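You operate a simulated robot arm through the tools that you are given. There is no shell and no other tool. Be economical: measure what you need, move in short steps, check, and stop when the job is done.

The job below is to be done with a simulated two-armed robot. You get a single attempt, and the scene is never put back.

## Task
Take the yellow brush and put it on the top of the green bin lid. Put one of the small oranges from the back of the tall bench in the black tray. Put the glass beaker in the inside of the sink. Pull the locker door open. Any order will do. Set down upright: glass beaker.

The check looks at the end state, three seconds after you hand in, the way a careful person would. Anything else that was tipped, shoved, dropped, spilled or broken makes it a failure. Lids that push on must go on centred and level and be pressed home; caps that screw on are set level and turned clockwise until they are tight.

## Robot
Two 7-joint arms with two-finger parallel grippers on one trunk, on a base that drives. Base frame: it is fixed to the floor where the robot stands at the start and does not move with it; the origin is under the middle of the robot, x ahead of it, y to its left, z up. Lengths are in m, angles in degrees, forces in N, time in s.
The left shoulder is at the start at [0.07, 0.133, 1.291], the right one opposite. With the tool pointing down near the work surface each hand reaches from about 0.1 to 0.56 m from the robot's upright axis, wherever it stands, measured 20 degrees to its own side. Places, roughly: black tray (20x15x8 cm) [-1.2, -3.8, 0.8]; glass beaker [0.75, -0.25, 1]; inside of the sink [-1.9, 0.1, 0.7]; locker door [0.8, -0.8, 1.8]; small orange (6x6x6 cm) [0.5, -0.1, 0.9]; top of the green bin lid [0.3, 1.8, 1.2]; yellow brush (12x5x8 cm) [0.5, -0.1, 1.2]. Payload 1.57 kg a hand.
The TCP of each hand is the grasp point between the finger pads, 0.03 m short of the fingertips. In the tool frame z runs along the fingers and y along their closing line. The gripper opens to 0.08 m. The fingers are 0.017 m wide and 0.012 m thick; the gripper's body (0.04 by 0.082 m) begins 0.08 m behind the TCP.
Orientation is told as [roll, pitch, yaw] about the base's x, y, z axes, in that order, counted from this pose: with the fingers straight down and closing along the base's y, the tool's x points along the base's -x, its y along +y and its z along -z.

## Interface
- The arms move only by the tool send_rows. It takes "left_increments", "right_increments" or both (then of equal length, played together; a hand with none holds still); each is a list of rows, each an object (a shift or turn left out is 0, a gripper value left out holds the last) with "slide": the shift along the base's x, y, z in m, a list of three; "angular": the turn, a rotation vector about the base's x, y, z in degrees, a list of three. In form: [{"slide": [x, y, z], "angular": [ax, ay, az]}, ...]. A call has 1 to 8 rows; each row is the pose to reach, as a shift and turn from the pose commanded when the call began. "left_hand" and "right_hand" are, for a hand that has rows, the closure, from 0 (fully open) to 1 (shut), set as the call begins (left out, the last holds). A row lasts 0.2 s, in which the tool goes at most 0.05 m and 8.6 degrees; a call with a longer step from one row to the next is refused whole, and so is a gripper value outside its range. A pose out of reach is approached as far as the arm can. The call stops where the force on the tool passes 40 N (or 10 N more than at its start, if that is more) or the arm is blocked; 0.2 s more then pass. Each finger travels about 0.153 m/s and halts on what it meets, pressing with about 32 N; the grip force reading is that of the motor and also rises with nothing between the fingers. The clock runs only during rows and for 0.2 s after the last one: add rows that repeat a pose to give the fingers time. The reply holds the time, the measured pose of the TCP, the force on the tool along the base axes, the opening and the grip force, in the units named above and with some noise, with the torque about the TCP (base axes, N m) and any sound that the robot's microphone picked up.
- Cameras (640 x 400 px; columns grow to the right, rows downward): "scene" is now at [0.1471, -0.0203, 1.524]; the picture's right is [-0.18, -0.98, 0.00], its down [-0.40, 0.07, -0.91] and it looks along [0.90, -0.16, -0.41] (base axes); focal length 214 px, centre (320, 200). "left" rides on the left gripper at [0.072, 0.007, -0.122] in its tool frame; the picture's right is [-0.09, 1.00, 0.00], its down [-0.84, -0.08, -0.54] and it looks along [-0.54, -0.05, 0.84] (tool axes); focal length 238 px, centre (320, 200). "right" rides on the right gripper at [0.072, -0.007, -0.122] in its tool frame; the picture's right is [0.09, 1.00, 0.00], its down [-0.84, 0.08, -0.54] and it looks along [-0.54, 0.05, 0.84] (tool axes); focal length 238 px, centre (320, 200). There is no depth. A picture from a camera that has moved, and an enlarged one, comes with that camera's place and axes in the base frame and with its lens. The place of the scene camera against the robot may be out by one fixed shift of up to 0.018 m in any direction.
- capture(camera): a new picture of that camera. It takes no simulated time.
- lift_body(by): slides the trunk up (or, below 0, down) by that many m; the arms and the scene camera ride with it, the base frame stays. It gives what a move gives, with no picture.
- base_move(legs): drives the robot by 1 to 6 legs, each [ahead, left, turn to the left] in m, m and degrees, along the robot's own axes; the way and the turn of a leg run together, so that a leg with both is an arc; at most 1.5 m and 180 degrees a leg. The arms and the cameras ride along, it lands a little off, and it stops where it bumps. It gives what a move gives.
- aim_head(pan, tilt): turns the head with the scene camera to pan (to the left, within 86 degrees either way) and tilt (down, from -29 to 69), counted from straight ahead of the robot. It gives what a move gives.
- close_up(camera, box): a new picture of the part [left, top, right, bottom] of that camera's present view, enlarged. It takes no simulated time.
- hand_in(): hands the job in; it is judged then, once.

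Work in short steps. Places have to be worked out from the pictures, the camera data and where the tool is seen: move nearer, look again, correct. Check each grasp and each placing, and mend what went wrong. You have 165 turns and 122 pictures in all, those below and enlarged ones among them. Open the grippers and draw the arms clear of the work before you hand the job in, unless the task says otherwise.

The tools are called after ">>>" as a command line: name --argument value ..., lists and objects as JSON in quotes. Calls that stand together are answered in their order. send_rows: Moves the arms, as the interface text tells. Its arguments: {"type":"object","properties":{"left_increments":{"type":"array"},"left_hand":{"type":"number"},"right_increments":{"type":"array"},"right_hand":{"type":"number"}},"required":[]} The other tools are called the same way: lift_body (by) slides the trunk up or down; base_move (legs) drives the base; aim_head (pan, tilt) turns the head that bears the scene camera; capture (camera) takes a picture; close_up (camera, box) takes an enlarged picture of a part of a camera's view; hand_in () hands the job in.

At the start:

```text
t: 0.0
left_position: [0.3301, 0.0217, 1.4653]
left_tool_rot: [-0.1, -0.1, 0.1]
left_wrist_force: [0.8, -0.9, 0.4]
left_wrist_torque: [-0.02, 0.03, -0.01]
left_opening: 0.08
left_grasp_force: 0.1
right_position: [0.3104, -0.3247, 0.999]
right_tool_rot: [0.1, 0.1, 0.0]
right_wrist_force: [-1.3, 0.6, 0.1]
right_wrist_torque: [0.02, 0.0, 0.01]
right_opening: 0.0801
right_grasp_force: 0.1
trunk travel left (down, up): [-0.865, 0.075]
robot x, y, heading: [0.0016, 0.002, 0.0]
head pan, tilt: [-10.1, 24.2]
```

scene: 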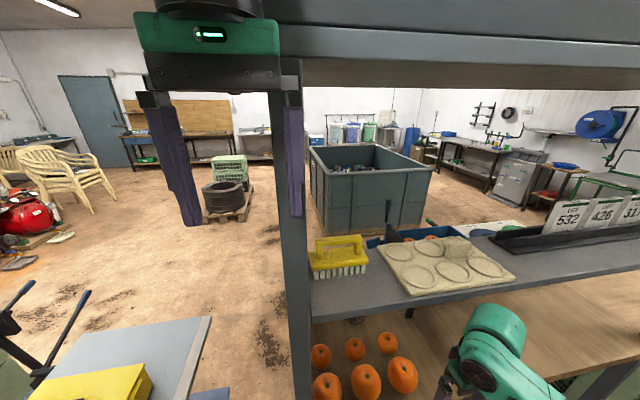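
right: 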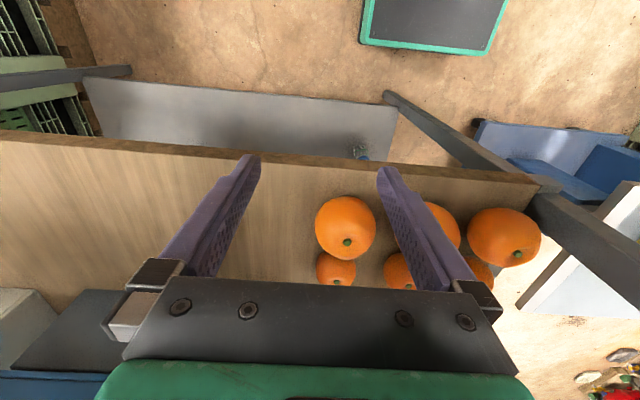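
left: 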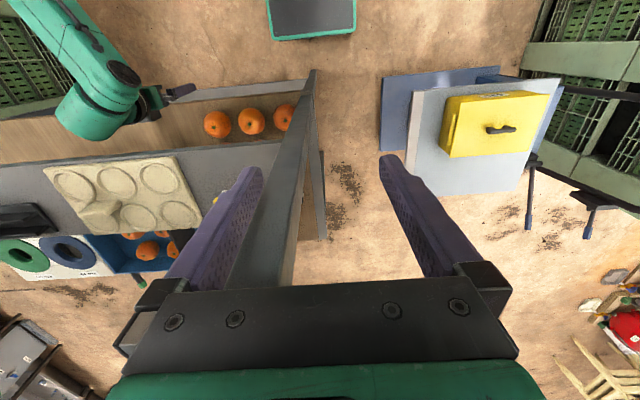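

The left picture shows a post right between the left fingers' view, and the oranges under a shelf. I look around with the head first, before moving anything.

>>> aim_head --pan -60 --tilt 20

>>> capture --camera "scene"

>>> aim_head --pan 60 --tilt 20

>>> capture --camera "scene"

>>> aim_head --pan -20 --tilt 40

>>> capture --camera "scene"

```text
t: 1.2
left_position: [0.3294, 0.0211, 1.4661]
left_tool_rot: [-0.1, 0.0, 0.1]
left_wrist_force: [-0.4, 0.6, 0.4]
left_wrist_torque: [0.0, -0.02, 0.0]
left_opening: 0.0798
left_grasp_force: 0.0
right_position: [0.3114, -0.3246, 0.9993]
right_tool_rot: [0.0, 0.1, 0.1]
right_wrist_force: [0.2, 0.9, 0.6]
right_wrist_torque: [0.0, -0.01, 0.01]
right_opening: 0.0803
right_grasp_force: 0.1
trunk travel left (down, up): [-0.865, 0.075]
robot x, y, heading: [0.0027, -0.0015, 0.3]
head pan, tilt: [-60.0, 20.0]
```

```text
118 pictures are left
camera scene: at [0.1029, -0.0848, 1.5308], right [-0.87, -0.5, 0.0], down [-0.17, 0.3, -0.94], along [0.47, -0.81, -0.34], focal length 214 px, centre (320, 200)
```

scene: 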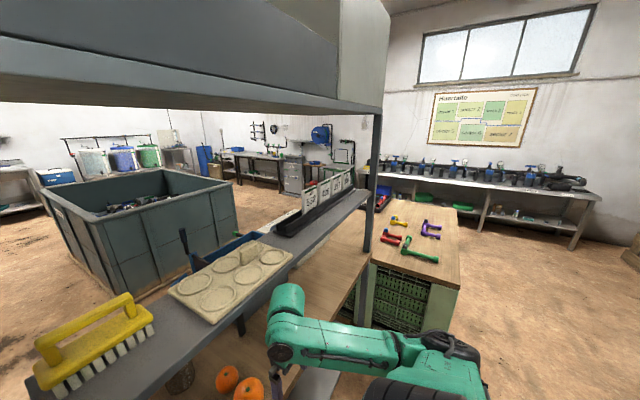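

```text
t: 3.2
left_position: [0.3294, 0.0208, 1.4647]
left_tool_rot: [-0.1, -0.1, 0.1]
left_wrist_force: [0.2, 1.1, -0.3]
left_wrist_torque: [0.01, -0.01, 0.0]
left_opening: 0.0797
left_grasp_force: 0.1
right_position: [0.3101, -0.3241, 1.0001]
right_tool_rot: [0.0, 0.1, 0.1]
right_wrist_force: [0.8, 0.0, 0.1]
right_wrist_torque: [0.01, -0.01, 0.02]
right_opening: 0.08
right_grasp_force: 0.0
trunk travel left (down, up): [-0.865, 0.075]
robot x, y, heading: [0.0017, 0.0007, 0.1]
head pan, tilt: [60.0, 20.0]
```

```text
117 pictures are left
camera scene: at [0.1029, 0.0764, 1.5308], right [0.87, -0.5, 0.0], down [-0.17, -0.3, -0.94], along [0.47, 0.81, -0.34], focal length 214 px, centre (320, 200)
```

scene: 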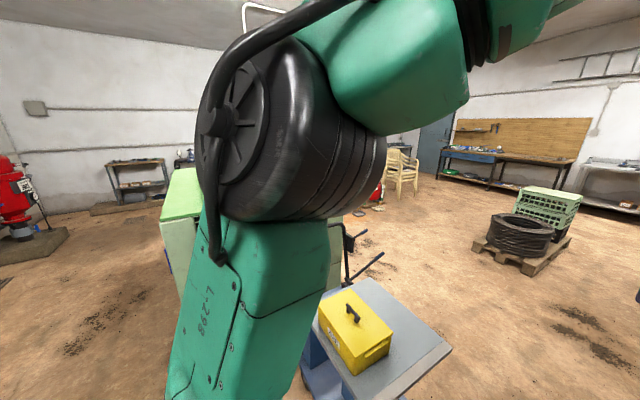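

```text
t: 4.7
left_position: [0.3285, 0.0209, 1.465]
left_tool_rot: [-0.1, -0.2, 0.2]
left_wrist_force: [0.1, 0.3, -0.2]
left_wrist_torque: [-0.01, -0.02, -0.01]
left_opening: 0.0801
left_grasp_force: 0.0
right_position: [0.3111, -0.3236, 0.9987]
right_tool_rot: [0.0, 0.2, 0.0]
right_wrist_force: [-0.6, -0.3, 0.4]
right_wrist_torque: [0.01, -0.03, 0.02]
right_opening: 0.0802
right_grasp_force: 0.0
trunk travel left (down, up): [-0.865, 0.075]
robot x, y, heading: [0.0017, 0.0042, 0.3]
head pan, tilt: [-20.0, 40.0]
```

```text
116 pictures are left
camera scene: at [0.1362, -0.0332, 1.4994], right [-0.34, -0.94, 0.0], down [-0.6, 0.22, -0.77], along [0.72, -0.26, -0.64], focal length 214 px, centre (320, 200)
```

scene: 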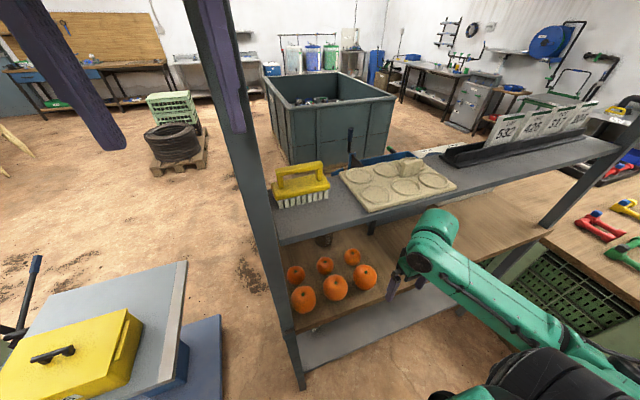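

The front row of oranges looks large and the back row small; the glass thing behind them is probably the beaker. I look up for the locker, and behind for the sink.

>>> aim_head --pan -45 --tilt -25

>>> capture --camera "scene"

>>> aim_head --pan -86 --tilt 20

>>> capture --camera "scene"

>>> aim_head --pan 86 --tilt 20

>>> capture --camera "scene"

```text
t: 6.1
left_position: [0.3297, 0.0202, 1.4642]
left_tool_rot: [0.0, -0.1, 0.1]
left_wrist_force: [0.4, 0.3, 0.3]
left_wrist_torque: [0.0, -0.04, -0.02]
left_opening: 0.0801
left_grasp_force: 0.0
right_position: [0.3106, -0.3238, 0.9992]
right_tool_rot: [0.0, 0.1, 0.0]
right_wrist_force: [-0.6, -0.5, 0.6]
right_wrist_torque: [0.01, 0.0, 0.0]
right_opening: 0.08
right_grasp_force: 0.0
trunk travel left (down, up): [-0.865, 0.075]
robot x, y, heading: [0.0027, -0.002, 0.2]
head pan, tilt: [-45.0, -25.0]
```

```text
115 pictures are left
camera scene: at [0.1066, -0.0544, 1.5988], right [-0.71, -0.71, 0.0], down [0.3, -0.3, -0.91], along [0.64, -0.64, 0.42], focal length 214 px, centre (320, 200)
```

scene: 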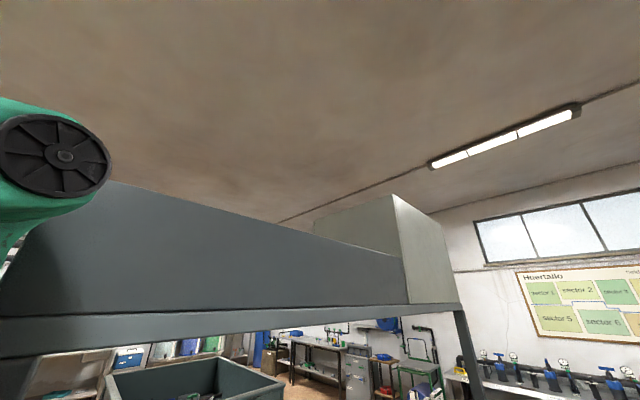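

```text
t: 7.2
left_position: [0.329, 0.0214, 1.4645]
left_tool_rot: [0.0, -0.1, 0.1]
left_wrist_force: [0.5, 0.6, 0.2]
left_wrist_torque: [-0.03, 0.01, 0.01]
left_opening: 0.0801
left_grasp_force: 0.1
right_position: [0.3103, -0.324, 1.0005]
right_tool_rot: [0.1, 0.1, 0.0]
right_wrist_force: [-0.2, 0.0, 0.1]
right_wrist_torque: [0.0, 0.02, 0.01]
right_opening: 0.0799
right_grasp_force: 0.1
trunk travel left (down, up): [-0.865, 0.075]
robot x, y, heading: [-0.0013, 0.0018, -0.2]
head pan, tilt: [-85.9, 20.0]
```

```text
114 pictures are left
camera scene: at [0.0629, -0.097, 1.5309], right [-1.0, -0.07, 0.0], down [-0.02, 0.34, -0.94], along [0.07, -0.94, -0.34], focal length 214 px, centre (320, 200)
```

scene: 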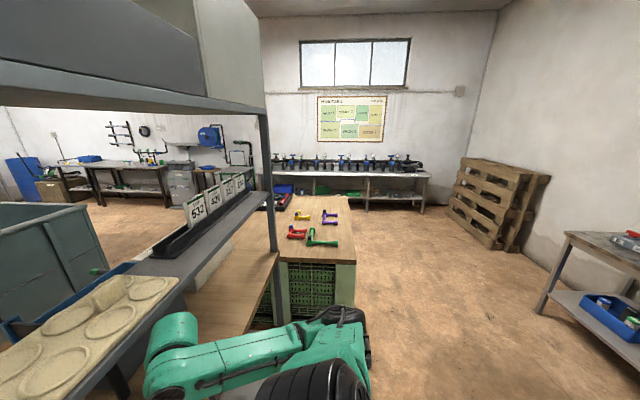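

```text
t: 9.8
left_position: [0.3272, 0.0191, 1.4653]
left_tool_rot: [-0.1, -0.1, 0.2]
left_wrist_force: [1.1, -0.7, 0.3]
left_wrist_torque: [0.01, 0.0, 0.0]
left_opening: 0.08
left_grasp_force: 0.0
right_position: [0.3085, -0.3249, 0.9997]
right_tool_rot: [0.0, 0.1, 0.1]
right_wrist_force: [0.5, -0.4, 0.2]
right_wrist_torque: [0.0, 0.04, -0.02]
right_opening: 0.0803
right_grasp_force: 0.0
trunk travel left (down, up): [-0.865, 0.075]
robot x, y, heading: [-0.0071, 0.0019, 0.1]
head pan, tilt: [85.9, 20.0]
```

```text
113 pictures are left
camera scene: at [0.0629, 0.0887, 1.5308], right [1.0, -0.07, 0.0], down [-0.02, -0.34, -0.94], along [0.07, 0.94, -0.34], focal length 214 px, centre (320, 200)
```

scene: 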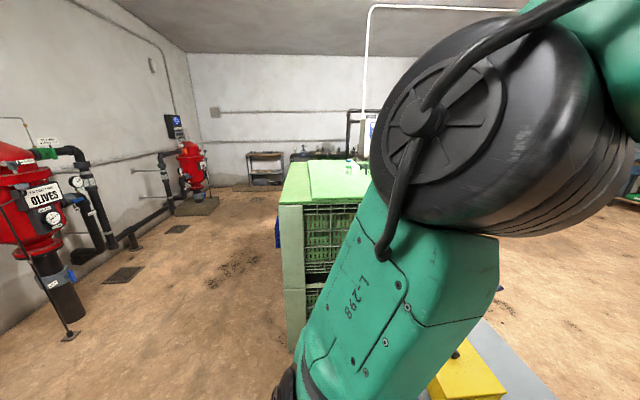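

The tall bench has a shelf near z≈1.19, oranges under it, and a pale box on its upper shelf that is probably the locker. I back off 0.45 m and lower the trunk a bit to see it all.

>>> base_move --legs '[[-0.45, 0, 0]]'

>>> lift_body --by -0.3

>>> aim_head --pan -15 --tilt 15

>>> capture --camera "scene"

```text
t: 12.6
left_position: [-0.1281, 0.021, 1.4637]
left_tool_rot: [-0.1, 0.0, -0.1]
left_wrist_force: [0.2, -0.1, -1.1]
left_wrist_torque: [0.02, 0.0, 0.04]
left_opening: 0.0804
left_grasp_force: 0.1
right_position: [-0.148, -0.3248, 0.9992]
right_tool_rot: [0.0, 0.3, -0.1]
right_wrist_force: [0.6, -0.5, -0.6]
right_wrist_torque: [-0.02, -0.03, -0.01]
right_opening: 0.0801
right_grasp_force: 0.1
trunk travel left (down, up): [-0.865, 0.075]
robot x, y, heading: [-0.4588, 0.0015, -0.1]
head pan, tilt: [85.9, 20.0]
```

```text
t: 15.6
left_position: [-0.1304, 0.0205, 1.1646]
left_tool_rot: [-0.2, -0.1, 0.0]
left_wrist_force: [-0.3, -0.3, -0.8]
left_wrist_torque: [-0.02, -0.03, 0.01]
left_opening: 0.08
left_grasp_force: 0.1
right_position: [-0.1487, -0.325, 0.6997]
right_tool_rot: [0.0, 0.1, -0.1]
right_wrist_force: [-0.3, 0.4, -0.2]
right_wrist_torque: [-0.02, -0.01, -0.02]
right_opening: 0.0802
right_grasp_force: 0.0
trunk travel left (down, up): [-0.565, 0.375]
robot x, y, heading: [-0.4574, 0.0029, -0.2]
head pan, tilt: [85.9, 20.0]
```

```text
t: 17.3
left_position: [-0.13, 0.0212, 1.1658]
left_tool_rot: [-0.1, -0.2, -0.1]
left_wrist_force: [-0.1, -0.3, -0.1]
left_wrist_torque: [-0.01, 0.0, 0.04]
left_opening: 0.0801
left_grasp_force: 0.1
right_position: [-0.1492, -0.3245, 0.7006]
right_tool_rot: [-0.1, 0.1, -0.1]
right_wrist_force: [-0.4, -0.2, -1.2]
right_wrist_torque: [-0.01, 0.01, 0.02]
right_opening: 0.0799
right_grasp_force: 0.1
trunk travel left (down, up): [-0.565, 0.375]
robot x, y, heading: [-0.4587, 0.0001, 0.1]
head pan, tilt: [-15.0, 15.0]
```

```text
112 pictures are left
camera scene: at [-0.3129, -0.0282, 1.239], right [-0.26, -0.97, 0.0], down [-0.25, 0.07, -0.97], along [0.93, -0.25, -0.26], focal length 214 px, centre (320, 200)
```

scene: 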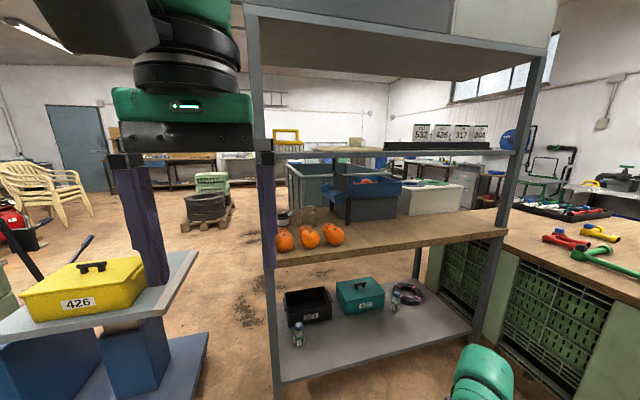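

Now the whole rack is in view. I zoom on the bench level.

>>> close_up --camera "scene" --box '[250, 110, 520, 280]'

>>> close_up --camera "scene" --box '[240, 0, 580, 130]'

```text
2.35 times, centred on (385, 195) of scene
camera zoom: at [-0.3129, -0.0282, 1.239], right [-0.26, -0.97, 0.0], down [-0.25, 0.07, -0.97], along [0.93, -0.25, -0.26], focal length 505 px, centre (167, 212)
```

zoom: 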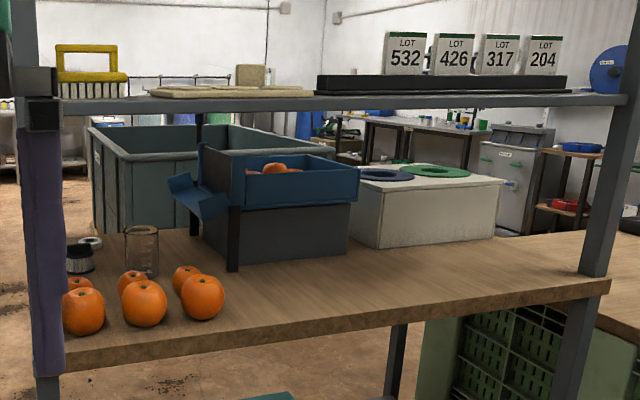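

```text
1.88 times, centred on (410, 65) of scene
camera zoom: at [-0.3129, -0.0282, 1.239], right [-0.26, -0.97, 0.0], down [-0.25, 0.07, -0.97], along [0.93, -0.25, -0.26], focal length 404 px, centre (151, 454)
```

zoom: 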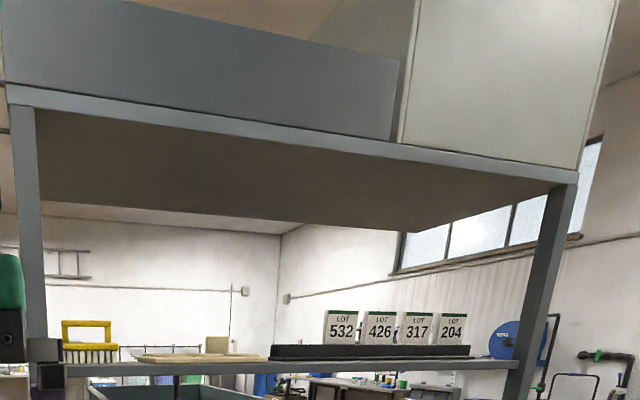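

The beaker stands at about (0.61,-0.22) on the bench (z≈0.85), behind the oranges. I tilt up to see the locker.

>>> aim_head --pan -35 --tilt -22

>>> capture --camera "scene"

```text
t: 18.4
left_position: [-0.1303, 0.0211, 1.1648]
left_tool_rot: [-0.1, -0.1, -0.1]
left_wrist_force: [0.4, 0.2, 0.5]
left_wrist_torque: [0.01, 0.02, -0.02]
left_opening: 0.0799
left_grasp_force: 0.0
right_position: [-0.15, -0.3241, 0.6996]
right_tool_rot: [0.0, 0.2, -0.1]
right_wrist_force: [-1.1, -0.3, -0.3]
right_wrist_torque: [0.01, -0.02, 0.0]
right_opening: 0.0798
right_grasp_force: 0.1
trunk travel left (down, up): [-0.565, 0.375]
robot x, y, heading: [-0.4634, -0.0025, -0.0]
head pan, tilt: [-35.0, -22.0]
```

```text
109 pictures are left
camera scene: at [-0.3424, -0.0465, 1.2949], right [-0.57, -0.82, 0.0], down [0.31, -0.21, -0.93], along [0.76, -0.53, 0.37], focal length 214 px, centre (320, 200)
```

scene: 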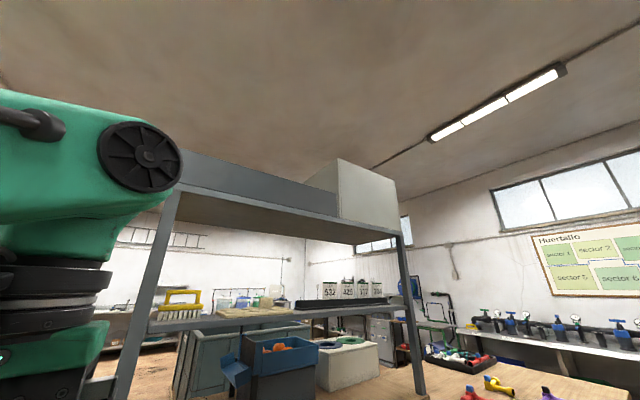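

No handle on the near face, so the door must be on the far side; I'll go round later. First the brush: I raise the trunk back, and turn the left hand out here in free space so that it points ahead and down at 45° with the fingers closing across the brush handle.

>>> lift_body --by 0.3

>>> send_rows --left_increments '[{"slide": [0, 0.02, -0.02], "angular": [0, 0, 8.5]}, {"slide": [0, 0.04, -0.04], "angular": [0, 0, 17]}, {"slide": [0, 0.06, -0.06], "angular": [0, 0, 25.5]}, {"slide": [0, 0.08, -0.08], "angular": [0, 0, 34]}, {"slide": [0, 0.1, -0.1], "angular": [0, 0, 42.5]}, {"slide": [0, 0.12, -0.12], "angular": [0, 0, 51]}, {"slide": [0, 0.14, -0.13], "angular": [0, 0, 59.5]}, {"slide": [0, 0.15, -0.13], "angular": [0, 0, 68]}]'

>>> send_rows --left_increments '[{"angular": [-1.44, -7.4, 3.47]}, {"angular": [-2.88, -14.8, 6.93]}, {"angular": [-4.31, -22.2, 10.4]}, {"angular": [-5.75, -29.6, 13.87]}, {"angular": [-7.19, -37, 17.3]}, {"angular": [-8.63, -44.4, 20.8]}]'

>>> aim_head --pan 10 --tilt 25

>>> capture --camera "scene"

```text
t: 21.4
left_position: [-0.1293, 0.0211, 1.4646]
left_tool_rot: [-0.1, -0.1, 0.0]
left_wrist_force: [0.7, 0.0, 0.0]
left_wrist_torque: [-0.01, 0.02, 0.02]
left_opening: 0.0801
left_grasp_force: 0.1
right_position: [-0.1487, -0.3242, 1.0004]
right_tool_rot: [0.0, 0.1, -0.1]
right_wrist_force: [0.1, 0.4, 0.2]
right_wrist_torque: [0.03, 0.02, 0.0]
right_opening: 0.0799
right_grasp_force: 0.1
trunk travel left (down, up): [-0.865, 0.075]
robot x, y, heading: [-0.4636, -0.0001, 0.0]
head pan, tilt: [-35.0, -22.0]
```

```text
t: 23.1
left_position: [-0.1295, 0.1707, 1.3337]
left_tool_rot: [-0.1, -0.1, 68.2]
left_wrist_force: [0.2, 0.3, 0.5]
left_wrist_torque: [0.0, 0.01, -0.01]
left_opening: 0.0799
left_grasp_force: 0.1
right_position: [-0.1485, -0.3247, 1.0011]
right_tool_rot: [0.0, 0.1, -0.1]
right_wrist_force: [0.2, -1.0, 0.1]
right_wrist_torque: [-0.01, 0.0, 0.02]
right_opening: 0.0801
right_grasp_force: 0.0
trunk travel left (down, up): [-0.865, 0.075]
robot x, y, heading: [-0.4619, -0.0003, -0.4]
head pan, tilt: [-35.0, -22.0]
```

```text
t: 24.6
left_position: [-0.0898, 0.1587, 1.3556]
left_tool_rot: [-42.6, -0.3, 89.9]
left_wrist_force: [-1.2, 0.5, 0.4]
left_wrist_torque: [-0.03, 0.02, 0.0]
left_opening: 0.0801
left_grasp_force: 0.0
left hand out of reach, approached as far as the arm can: row 5, 6
right_position: [-0.1487, -0.3255, 0.9997]
right_tool_rot: [0.1, 0.1, -0.1]
right_wrist_force: [0.2, -0.5, 0.4]
right_wrist_torque: [0.08, -0.02, 0.03]
right_opening: 0.0801
right_grasp_force: 0.1
trunk travel left (down, up): [-0.865, 0.075]
robot x, y, heading: [-0.4605, 0.001, -0.2]
head pan, tilt: [-35.0, -22.0]
```

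```text
t: 25.7
left_position: [-0.09, 0.1611, 1.3547]
left_tool_rot: [-42.3, -0.3, 90.1]
left_wrist_force: [0.2, -0.6, 0.3]
left_wrist_torque: [-0.01, 0.01, 0.0]
left_opening: 0.0801
left_grasp_force: 0.1
right_position: [-0.1486, -0.3249, 1.001]
right_tool_rot: [0.0, 0.1, 0.0]
right_wrist_force: [-0.1, -0.6, -0.4]
right_wrist_torque: [0.03, 0.0, 0.02]
right_opening: 0.0798
right_grasp_force: 0.0
trunk travel left (down, up): [-0.865, 0.075]
robot x, y, heading: [-0.4613, 0.001, -0.2]
head pan, tilt: [10.0, 25.0]
```

```text
108 pictures are left
camera scene: at [-0.3122, 0.0115, 1.5228], right [0.17, -0.99, 0.0], down [-0.42, -0.07, -0.91], along [0.89, 0.16, -0.42], focal length 214 px, centre (320, 200)
```

scene: 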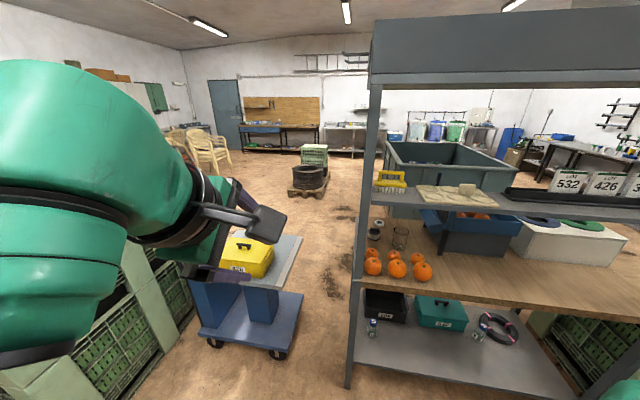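

The left forearm would crowd the rack's post, while the right arm can reach the brush from its free side, so I use the right hand. I raise and yaw it here in the open.

>>> send_rows --right_increments '[{"slide": [0.01, 0.024, 0.042], "angular": [0, 0, 8.5]}, {"slide": [0.02, 0.048, 0.084], "angular": [0, 0, 17]}, {"slide": [0.03, 0.072, 0.126], "angular": [0, 0, 25.5]}, {"slide": [0.04, 0.096, 0.168], "angular": [0, 0, 34]}, {"slide": [0.05, 0.12, 0.21], "angular": [0, 0, 42.5]}, {"slide": [0.06, 0.144, 0.252], "angular": [0, 0, 51]}, {"slide": [0.07, 0.168, 0.294], "angular": [0, 0, 59.5]}, {"slide": [0.08, 0.192, 0.336], "angular": [0, 0, 68]}]'

>>> send_rows --right_increments '[{"angular": [-1.44, -7.4, 3.47]}, {"angular": [-2.88, -14.8, 6.93]}, {"angular": [-4.31, -22.2, 10.4]}, {"angular": [-5.75, -29.6, 13.87]}, {"angular": [-7.19, -37, 17.3]}, {"angular": [-8.63, -44.4, 20.8]}]'

>>> aim_head --pan -20 --tilt 25

>>> capture --camera "scene"

```text
t: 27.5
left_position: [-0.0906, 0.1642, 1.3558]
left_tool_rot: [-42.5, -0.2, 90.2]
left_wrist_force: [0.3, 0.7, 0.1]
left_wrist_torque: [-0.02, -0.03, 0.0]
left_opening: 0.0801
left_grasp_force: 0.0
right_position: [-0.0693, -0.1305, 1.3345]
right_tool_rot: [0.2, 0.3, 68.0]
right_wrist_force: [0.1, 0.8, -0.4]
right_wrist_torque: [-0.02, -0.01, 0.0]
right_opening: 0.0798
right_grasp_force: 0.0
right hand out of reach, approached as far as the arm can: row 2
trunk travel left (down, up): [-0.865, 0.075]
robot x, y, heading: [-0.4589, -0.0006, -0.3]
head pan, tilt: [10.0, 25.0]
```

```text
t: 28.9
left_position: [-0.0903, 0.1613, 1.3553]
left_tool_rot: [-42.5, -0.4, 90.2]
left_wrist_force: [0.3, -1.2, 0.6]
left_wrist_torque: [0.01, 0.0, 0.04]
left_opening: 0.0802
left_grasp_force: 0.1
right_position: [-0.0625, -0.1461, 1.3432]
right_tool_rot: [-44.8, -0.3, 89.8]
right_wrist_force: [-0.6, -0.2, 0.3]
right_wrist_torque: [-0.01, 0.04, 0.01]
right_opening: 0.0801
right_grasp_force: 0.1
right hand out of reach, approached as far as the arm can: row 6
trunk travel left (down, up): [-0.865, 0.075]
robot x, y, heading: [-0.4574, -0.0028, -0.2]
head pan, tilt: [10.0, 25.0]
```

```text
t: 29.9
left_position: [-0.0901, 0.1625, 1.3561]
left_tool_rot: [-42.5, -0.4, 90.2]
left_wrist_force: [0.2, -0.2, 0.4]
left_wrist_torque: [-0.01, 0.01, -0.01]
left_opening: 0.0801
left_grasp_force: 0.1
right_position: [-0.0631, -0.1446, 1.3413]
right_tool_rot: [-44.7, -0.3, 89.6]
right_wrist_force: [-0.8, 0.0, -0.5]
right_wrist_torque: [-0.01, -0.06, -0.01]
right_opening: 0.0799
right_grasp_force: 0.0
trunk travel left (down, up): [-0.865, 0.075]
robot x, y, heading: [-0.4601, 0.0003, -0.3]
head pan, tilt: [-20.0, 25.0]
```

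```text
107 pictures are left
camera scene: at [-0.3165, -0.0352, 1.5228], right [-0.34, -0.94, 0.0], down [-0.4, 0.14, -0.91], along [0.85, -0.31, -0.42], focal length 214 px, centre (320, 200)
```

scene: 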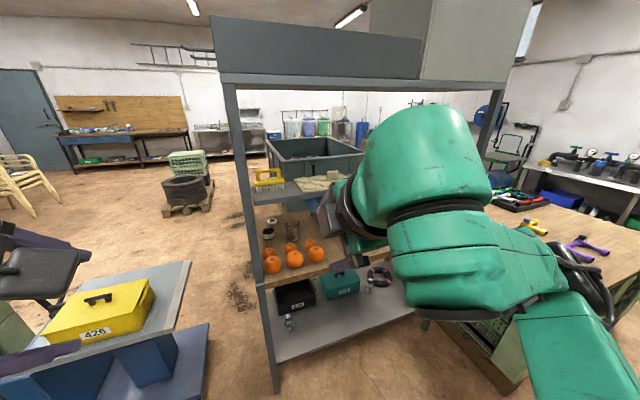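

The right hand has its pose, elbow up. I drive 0.3 m ahead and check clearances before entering the rack.

>>> base_move --legs '[[0.3, 0, 0]]'

>>> capture --camera "scene"

>>> capture --camera "right"

```text
t: 31.9
left_position: [0.2118, 0.1648, 1.3561]
left_tool_rot: [-42.7, -0.3, 90.5]
left_wrist_force: [-0.1, 0.2, 0.3]
left_wrist_torque: [-0.04, 0.0, 0.04]
left_opening: 0.0805
left_grasp_force: 0.1
right_position: [0.2399, -0.1428, 1.3434]
right_tool_rot: [-44.8, -0.2, 89.9]
right_wrist_force: [0.1, 0.3, -0.9]
right_wrist_torque: [0.03, -0.07, 0.03]
right_opening: 0.0801
right_grasp_force: 0.1
trunk travel left (down, up): [-0.865, 0.075]
robot x, y, heading: [-0.1569, -0.0019, -0.0]
head pan, tilt: [-20.0, 25.0]
```

```text
106 pictures are left
camera scene: at [-0.0149, -0.0346, 1.5231], right [-0.34, -0.94, 0.0], down [-0.4, 0.14, -0.91], along [0.85, -0.31, -0.42], focal length 214 px, centre (320, 200)
```

scene: 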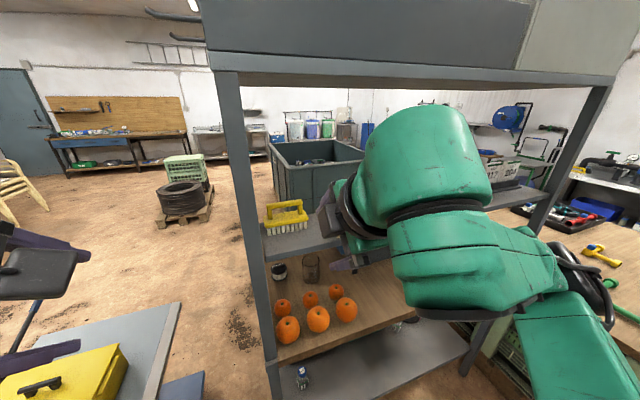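

```text
105 pictures are left
camera right: at [0.1578, -0.2145, 1.4341], right [-0.71, -0.09, -0.7], down [-0.44, 0.84, 0.33], along [0.56, 0.54, -0.63], focal length 238 px, centre (320, 200)
```

right: 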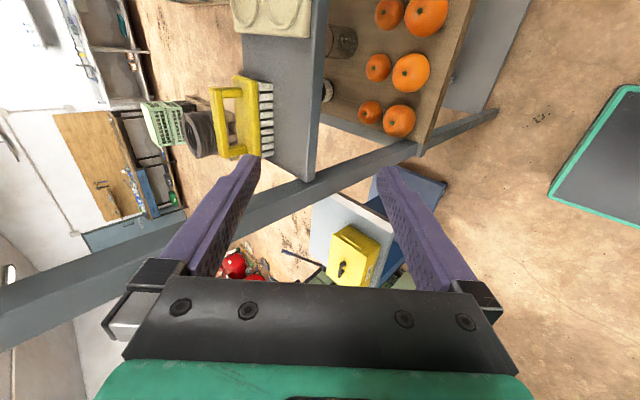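

Triangulating both views puts the handle bar near (0.473,-0.12,1.285). The elbow has a few cm under the upper shelf; I lower the trunk 3 cm and drive in 0.14 m.

>>> lift_body --by -0.03

>>> base_move --legs '[[0.13, 0, 0]]'

>>> capture --camera "right"

>>> capture --camera "scene"

```text
t: 32.7
left_position: [0.214, 0.1639, 1.3253]
left_tool_rot: [-42.4, -0.3, 90.4]
left_wrist_force: [-0.6, -0.3, -0.7]
left_wrist_torque: [0.02, 0.0, 0.02]
left_opening: 0.0802
left_grasp_force: 0.1
right_position: [0.2439, -0.1435, 1.3129]
right_tool_rot: [-44.6, -0.3, 89.9]
right_wrist_force: [0.5, 0.9, -0.4]
right_wrist_torque: [0.01, 0.04, -0.02]
right_opening: 0.0801
right_grasp_force: 0.0
trunk travel left (down, up): [-0.835, 0.105]
robot x, y, heading: [-0.1577, -0.0017, 0.5]
head pan, tilt: [-20.0, 25.0]
```

```text
t: 34.0
left_position: [0.3435, 0.1627, 1.327]
left_tool_rot: [-42.7, -0.4, 90.4]
left_wrist_force: [-0.2, -0.2, -0.3]
left_wrist_torque: [0.0, -0.04, 0.02]
left_opening: 0.0798
left_grasp_force: 0.0
right_position: [0.3706, -0.1442, 1.3153]
right_tool_rot: [-44.9, -0.3, 89.7]
right_wrist_force: [0.5, -0.6, 0.6]
right_wrist_torque: [0.01, -0.03, 0.01]
right_opening: 0.0801
right_grasp_force: 0.0
trunk travel left (down, up): [-0.835, 0.105]
robot x, y, heading: [-0.0194, 0.0017, -0.1]
head pan, tilt: [-20.0, 25.0]
```

```text
104 pictures are left
camera right: at [0.2888, -0.2154, 1.4043], right [-0.71, -0.08, -0.7], down [-0.43, 0.84, 0.33], along [0.56, 0.54, -0.63], focal length 238 px, centre (320, 200)
```

right: 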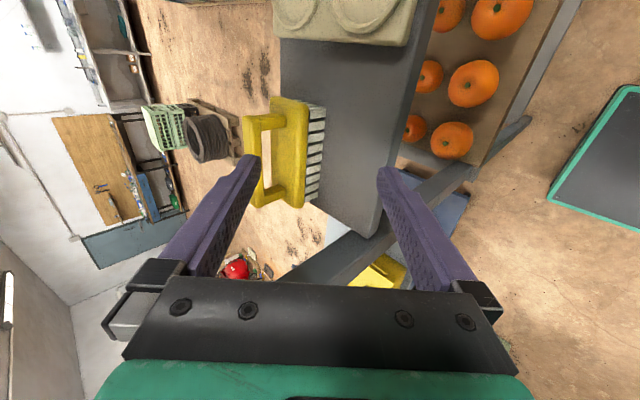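

```text
103 pictures are left
camera scene: at [0.1167, -0.0349, 1.4931], right [-0.34, -0.94, 0.0], down [-0.39, 0.14, -0.91], along [0.85, -0.31, -0.42], focal length 214 px, centre (320, 200)
```

scene: 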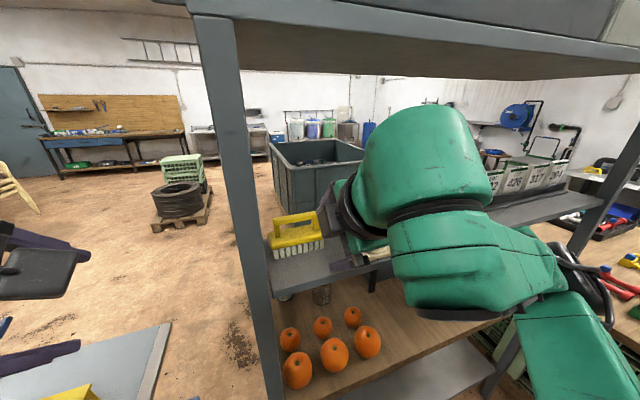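

Two right-camera views agree: bar centre (0.471,-0.12,1.297), running about 10° off y. I go to a pre-grasp 6 cm back along the tool axis, with the fingers narrowed to about 3 cm.

>>> send_rows --right_increments '[{"slide": [0.0, 0.008, 0.02], "angular": [0, 0, 3]}, {"slide": [0.024, 0.016, 0.035], "angular": [0, 0, 6]}, {"slide": [0.047, 0.025, 0.035], "angular": [0, 0, 10]}, {"slide": [0.047, 0.025, 0.035], "angular": [0, 0, 10]}]' --right_hand 0.6

>>> capture --camera "right"

```text
t: 35.0
left_position: [0.3445, 0.1631, 1.3261]
left_tool_rot: [-42.7, -0.3, 90.2]
left_wrist_force: [0.1, 0.3, 0.5]
left_wrist_torque: [-0.04, -0.01, 0.01]
left_opening: 0.0798
left_grasp_force: 0.0
right_position: [0.4191, -0.1215, 1.346]
right_tool_rot: [-44.8, -0.4, 99.7]
right_wrist_force: [-0.2, 0.6, -0.2]
right_wrist_torque: [-0.02, -0.01, 0.0]
right_opening: 0.0319
right_grasp_force: 0.0
trunk travel left (down, up): [-0.835, 0.105]
robot x, y, heading: [-0.0257, 0.0012, -0.1]
head pan, tilt: [-20.0, 25.0]
```

```text
102 pictures are left
camera right: at [0.3518, -0.2047, 1.4376], right [-0.68, -0.21, -0.7], down [-0.57, 0.75, 0.33], along [0.46, 0.63, -0.63], focal length 238 px, centre (320, 200)
```

right: 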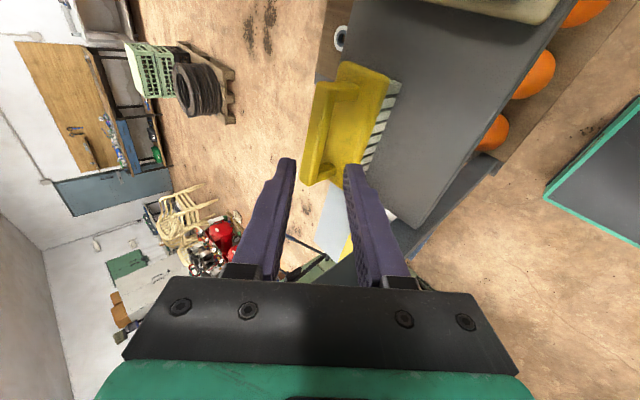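

The bar sits centred between the finger lines. I advance 5.5 cm along the tool axis and then close.

>>> send_rows --right_increments '[{"slide": [0.013, 0.001, -0.013]}, {"slide": [0.026, 0.001, -0.026]}, {"slide": [0.038, 0.001, -0.039]}, {"slide": [0.038, 0.001, -0.039]}]'

>>> capture --camera "right"

```text
t: 36.0
left_position: [0.3469, 0.1623, 1.3261]
left_tool_rot: [-42.6, -0.3, 90.3]
left_wrist_force: [-0.9, -0.4, -0.9]
left_wrist_torque: [0.02, -0.01, -0.02]
left_opening: 0.08
left_grasp_force: 0.0
right_position: [0.4595, -0.1195, 1.3072]
right_tool_rot: [-44.7, -0.2, 99.8]
right_wrist_force: [-0.1, 0.7, 0.1]
right_wrist_torque: [-0.01, -0.02, 0.0]
right_opening: 0.0323
right_grasp_force: 0.1
trunk travel left (down, up): [-0.835, 0.105]
robot x, y, heading: [-0.0204, 0.0009, 0.2]
head pan, tilt: [-20.0, 25.0]
```

```text
101 pictures are left
camera right: at [0.3907, -0.2032, 1.398], right [-0.68, -0.21, -0.7], down [-0.57, 0.75, 0.34], along [0.46, 0.63, -0.63], focal length 238 px, centre (320, 200)
```

right: 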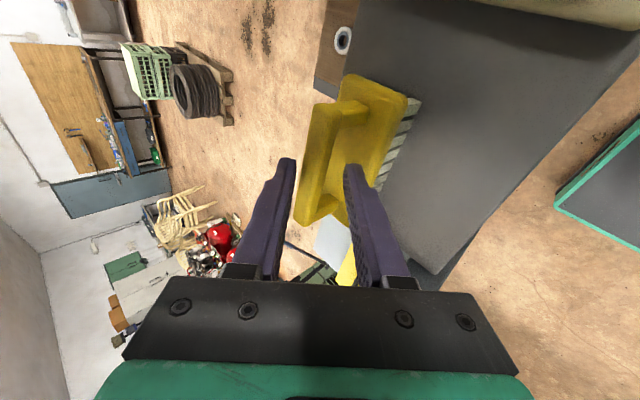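

The bar lies between the fingers with no contact force. Closing now.

>>> send_rows --right_increments '[{"slide": [0, 0, 0]}, {"slide": [0, 0, 0]}, {"slide": [0, 0, 0]}]' --right_hand 1

>>> send_rows --right_increments '[{"slide": [0, 0, 0.015]}, {"slide": [0, 0, 0.03]}]'

>>> capture --camera "right"

```text
t: 36.8
left_position: [0.345, 0.163, 1.3263]
left_tool_rot: [-42.5, -0.3, 90.3]
left_wrist_force: [0.3, -0.1, 0.6]
left_wrist_torque: [0.02, 0.01, 0.0]
left_opening: 0.08
left_grasp_force: 0.1
right_position: [0.459, -0.119, 1.3089]
right_tool_rot: [-44.8, -0.4, 99.5]
right_wrist_force: [4.5, -0.6, 10.0]
right_wrist_torque: [0.75, -0.3, -0.27]
right_opening: 0.0213
right_grasp_force: 32.0
trunk travel left (down, up): [-0.835, 0.105]
robot x, y, heading: [-0.0229, -0.0004, -0.2]
head pan, tilt: [-20.0, 25.0]
```

```text
t: 37.4
left_position: [0.3467, 0.1633, 1.3262]
left_tool_rot: [-42.6, -0.3, 90.2]
left_wrist_force: [-0.6, 0.8, 0.5]
left_wrist_torque: [-0.02, 0.02, 0.0]
left_opening: 0.0801
left_grasp_force: 0.1
right_position: [0.4577, -0.1202, 1.3368]
right_tool_rot: [-44.6, -0.3, 99.7]
right_wrist_force: [0.0, -0.4, -1.4]
right_wrist_torque: [-0.04, -0.01, 0.0]
right_opening: 0.0114
right_grasp_force: 29.0
trunk travel left (down, up): [-0.835, 0.105]
robot x, y, heading: [-0.02, 0.0001, 0.2]
head pan, tilt: [-20.0, 25.0]
```

```text
100 pictures are left
camera right: at [0.3901, -0.2025, 1.4286], right [-0.68, -0.21, -0.7], down [-0.57, 0.75, 0.34], along [0.46, 0.63, -0.63], focal length 238 px, centre (320, 200)
```

right: 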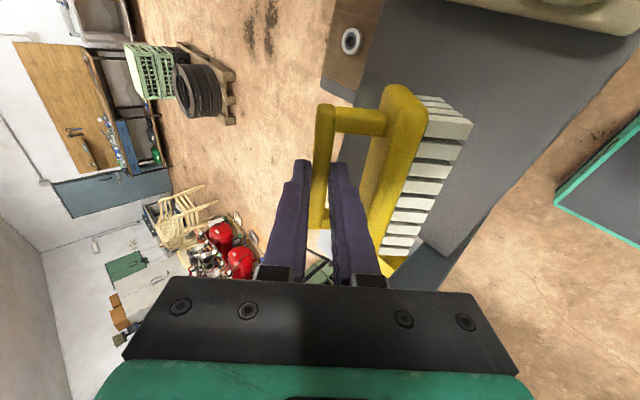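

Brush is held (1.1 cm bar, it settled flat to the pads). I shift it 4 cm off the post, up 2 cm, and back out of the rack.

>>> send_rows --right_increments '[{"slide": [0, -0.02, 0.02]}, {"slide": [0, -0.04, 0.025]}]'

>>> base_move --legs '[[-0.5, 0, 0]]'

>>> aim_head --pan 60 --tilt 15

>>> capture --camera "scene"

>>> capture --camera "right"

```text
t: 38.0
left_position: [0.3458, 0.162, 1.3261]
left_tool_rot: [-42.6, -0.4, 90.4]
left_wrist_force: [-0.2, 0.0, -0.8]
left_wrist_torque: [0.02, -0.05, 0.0]
left_opening: 0.0804
left_grasp_force: 0.1
right_position: [0.4575, -0.1617, 1.3628]
right_tool_rot: [-44.7, -0.3, 99.7]
right_wrist_force: [0.1, -1.0, -2.3]
right_wrist_torque: [0.03, -0.03, -0.02]
right_opening: 0.0113
right_grasp_force: 29.2
trunk travel left (down, up): [-0.835, 0.105]
robot x, y, heading: [-0.0206, 0.0004, -0.0]
head pan, tilt: [-20.0, 25.0]
```

```text
t: 40.9
left_position: [-0.1471, 0.1615, 1.3252]
left_tool_rot: [-42.5, -0.4, 89.4]
left_wrist_force: [0.1, 0.4, 0.6]
left_wrist_torque: [-0.01, 0.04, 0.0]
left_opening: 0.0798
left_grasp_force: 0.1
right_position: [-0.0411, -0.164, 1.362]
right_tool_rot: [-44.6, -0.3, 98.7]
right_wrist_force: [0.0, 0.3, -1.2]
right_wrist_torque: [-0.01, 0.03, 0.0]
right_opening: 0.0112
right_grasp_force: 29.1
trunk travel left (down, up): [-0.835, 0.105]
robot x, y, heading: [-0.522, 0.0047, -0.9]
head pan, tilt: [-20.0, 25.0]
```

```text
t: 42.4
left_position: [-0.15, 0.1623, 1.3256]
left_tool_rot: [-42.7, -0.2, 89.4]
left_wrist_force: [1.1, 1.2, -0.4]
left_wrist_torque: [-0.01, -0.02, 0.03]
left_opening: 0.08
left_grasp_force: 0.1
right_position: [-0.0427, -0.1637, 1.3625]
right_tool_rot: [-44.7, -0.2, 98.8]
right_wrist_force: [0.5, -0.4, -1.0]
right_wrist_torque: [-0.02, -0.03, -0.01]
right_opening: 0.0116
right_grasp_force: 28.9
trunk travel left (down, up): [-0.835, 0.105]
robot x, y, heading: [-0.5195, 0.0027, -1.1]
head pan, tilt: [60.0, 15.0]
```

```text
99 pictures are left
camera scene: at [-0.4163, 0.0799, 1.509], right [0.86, -0.51, 0.0], down [-0.13, -0.22, -0.97], along [0.5, 0.83, -0.26], focal length 214 px, centre (320, 200)
```

scene: 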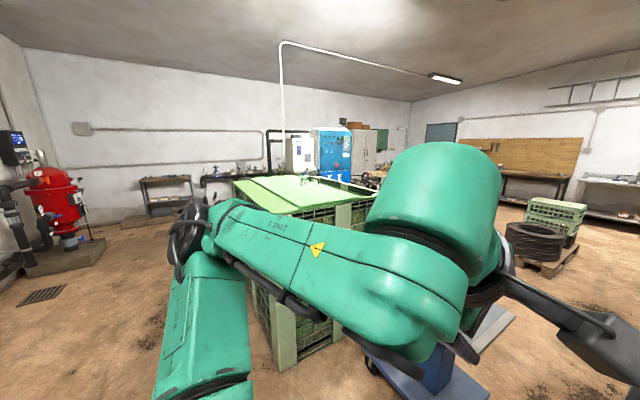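

```text
98 pictures are left
camera right: at [-0.1118, -0.2459, 1.4535], right [-0.69, -0.2, -0.7], down [-0.56, 0.76, 0.34], along [0.47, 0.62, -0.63], focal length 238 px, centre (320, 200)
```

right: 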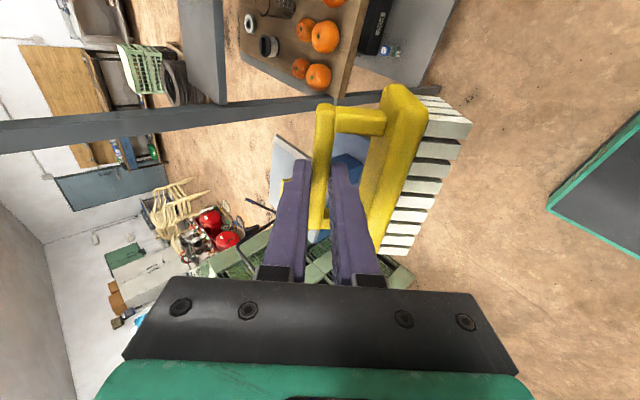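

The light-green lidded bin starts near (0.03,1.15) and stretches along +y. I raise the trunk, back off a bit more and strafe left to stand in front of it.

>>> lift_body --by 0.1

>>> base_move --legs '[[-0.15, 0, 1], [0, 1.4, 0]]'

>>> aim_head --pan 0 --tilt 25

>>> capture --camera "scene"

```text
t: 43.8
left_position: [-0.1494, 0.1601, 1.4263]
left_tool_rot: [-42.6, -0.4, 89.4]
left_wrist_force: [-0.6, 0.2, 0.3]
left_wrist_torque: [0.04, -0.02, 0.01]
left_opening: 0.08
left_grasp_force: 0.1
right_position: [-0.0418, -0.1639, 1.4632]
right_tool_rot: [-44.7, -0.2, 98.8]
right_wrist_force: [-0.8, 0.3, -1.3]
right_wrist_torque: [0.0, 0.0, 0.01]
right_opening: 0.0111
right_grasp_force: 29.2
trunk travel left (down, up): [-0.935, 0.005]
robot x, y, heading: [-0.5232, 0.0056, -0.8]
head pan, tilt: [60.0, 15.0]
```

```text
t: 51.8
left_position: [-0.3036, 1.5775, 1.4267]
left_tool_rot: [-42.6, -0.4, 90.3]
left_wrist_force: [1.0, 0.3, 0.8]
left_wrist_torque: [-0.06, 0.02, 0.0]
left_opening: 0.08
left_grasp_force: 0.1
right_position: [-0.1921, 1.2551, 1.4626]
right_tool_rot: [-44.6, -0.4, 99.8]
right_wrist_force: [0.4, -0.1, -2.1]
right_wrist_torque: [-0.01, 0.0, 0.01]
right_opening: 0.0113
right_grasp_force: 28.9
trunk travel left (down, up): [-0.935, 0.005]
robot x, y, heading: [-0.6675, 1.4143, 0.1]
head pan, tilt: [60.0, 15.0]
```

```text
t: 53.1
left_position: [-0.3041, 1.5787, 1.4252]
left_tool_rot: [-42.6, -0.4, 90.3]
left_wrist_force: [-0.9, -0.1, -0.3]
left_wrist_torque: [-0.01, 0.02, -0.01]
left_opening: 0.0801
left_grasp_force: 0.0
right_position: [-0.1902, 1.2558, 1.4629]
right_tool_rot: [-44.7, -0.2, 99.7]
right_wrist_force: [-0.7, 0.2, -2.9]
right_wrist_torque: [0.02, -0.02, -0.02]
right_opening: 0.0115
right_grasp_force: 29.2
trunk travel left (down, up): [-0.935, 0.005]
robot x, y, heading: [-0.6695, 1.4192, -0.1]
head pan, tilt: [0.0, 25.0]
```

```text
97 pictures are left
camera scene: at [-0.5237, 1.4119, 1.5927], right [0.0, -1.0, 0.0], down [-0.42, 0.0, -0.91], along [0.91, 0.0, -0.42], focal length 214 px, centre (320, 200)
```

scene: 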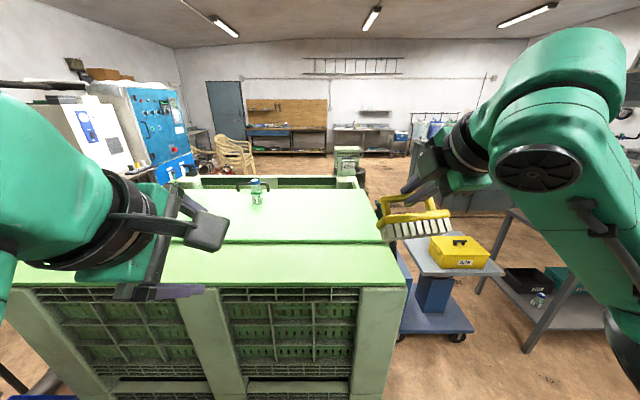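

A bin with a light-green lid, a small bottle standing on it. I zoom to judge whether the lid is flat.

>>> close_up --camera "scene" --box '[150, 160, 450, 347]'

>>> capture --camera "left"

```text
2.13 times, centred on (300, 254) of scene
camera zoom: at [-0.5237, 1.4119, 1.5927], right [0.0, -1.0, 0.0], down [-0.42, 0.0, -0.91], along [0.91, 0.0, -0.42], focal length 458 px, centre (363, 86)
```

zoom: 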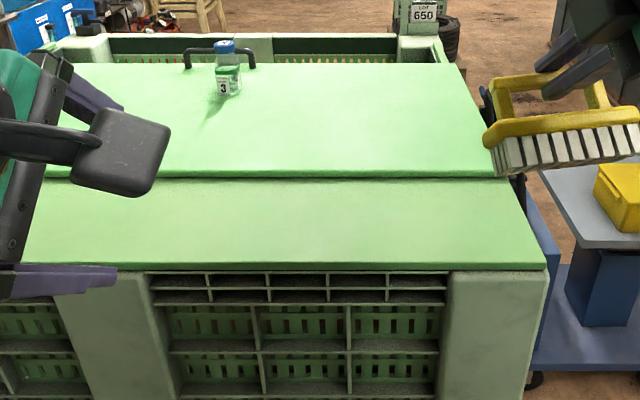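

```text
95 pictures are left
camera left: at [-0.3901, 1.5057, 1.5109], right [-0.73, 0.09, -0.67], down [-0.31, 0.83, 0.46], along [0.6, 0.55, -0.58], focal length 238 px, centre (320, 200)
```

left: 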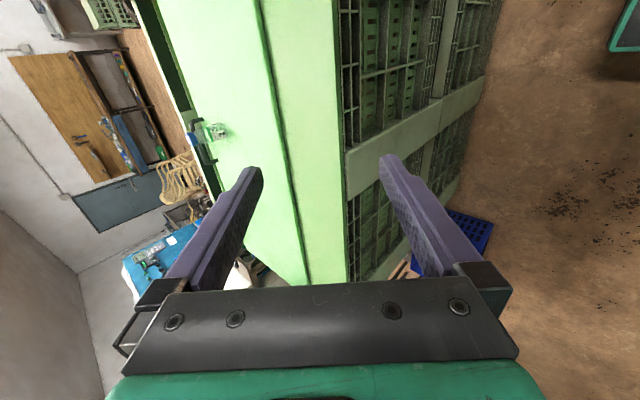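

The board behind the crease is level, about z≈1.12, right edge y≈1.16, front edge x≈0.12. I bring the tool to horizontal so that the brush hangs bristles down, moving the hand a bit forward.

>>> send_rows --right_increments '[{"slide": [0.015, 0, 0], "angular": [1.3, -7.4, 0]}, {"slide": [0.03, 0, 0], "angular": [2.6, -14.8, 0]}, {"slide": [0.045, 0, 0], "angular": [3.9, -22.2, 0]}, {"slide": [0.06, 0, 0], "angular": [5.2, -29.5, 0]}, {"slide": [0.08, 0, 0], "angular": [6.5, -36.9, 0]}, {"slide": [0.1, 0, 0], "angular": [7.8, -44.3, 0]}]'

>>> capture --camera "scene"

>>> capture --camera "right"

```text
t: 54.5
left_position: [-0.3016, 1.5787, 1.425]
left_tool_rot: [-42.5, -0.4, 90.3]
left_wrist_force: [-0.3, -0.1, 0.0]
left_wrist_torque: [0.01, 0.02, -0.01]
left_opening: 0.08
left_grasp_force: 0.0
right_position: [-0.0913, 1.2549, 1.46]
right_tool_rot: [-89.6, -0.4, 100.0]
right_wrist_force: [-0.9, 0.5, -1.1]
right_wrist_torque: [-0.01, 0.04, 0.0]
right_opening: 0.0115
right_grasp_force: 29.2
trunk travel left (down, up): [-0.935, 0.005]
robot x, y, heading: [-0.6751, 1.4172, 0.0]
head pan, tilt: [0.0, 25.0]
```

```text
94 pictures are left
camera scene: at [-0.5221, 1.4119, 1.5926], right [0.0, -1.0, 0.0], down [-0.42, 0.0, -0.91], along [0.91, 0.0, -0.42], focal length 214 px, centre (320, 200)
```

scene: 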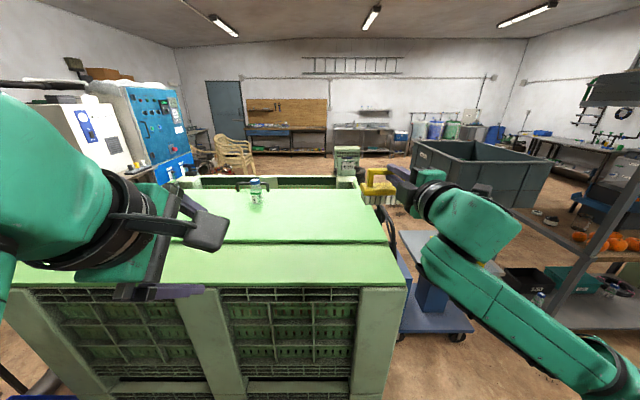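

```text
93 pictures are left
camera right: at [-0.1989, 1.1648, 1.4668], right [0.01, -0.08, -1.0], down [-0.68, 0.73, -0.07], along [0.73, 0.68, -0.05], focal length 238 px, centre (320, 200)
```

right: 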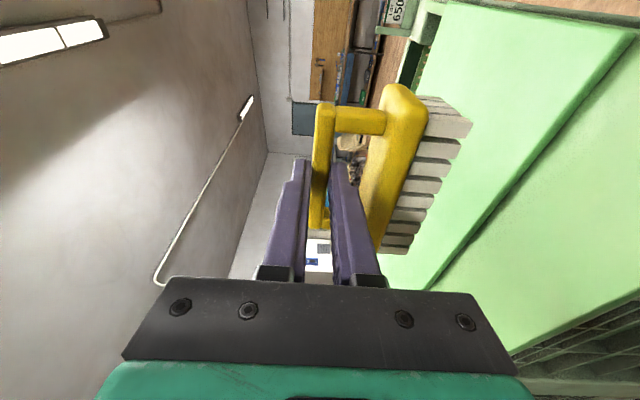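

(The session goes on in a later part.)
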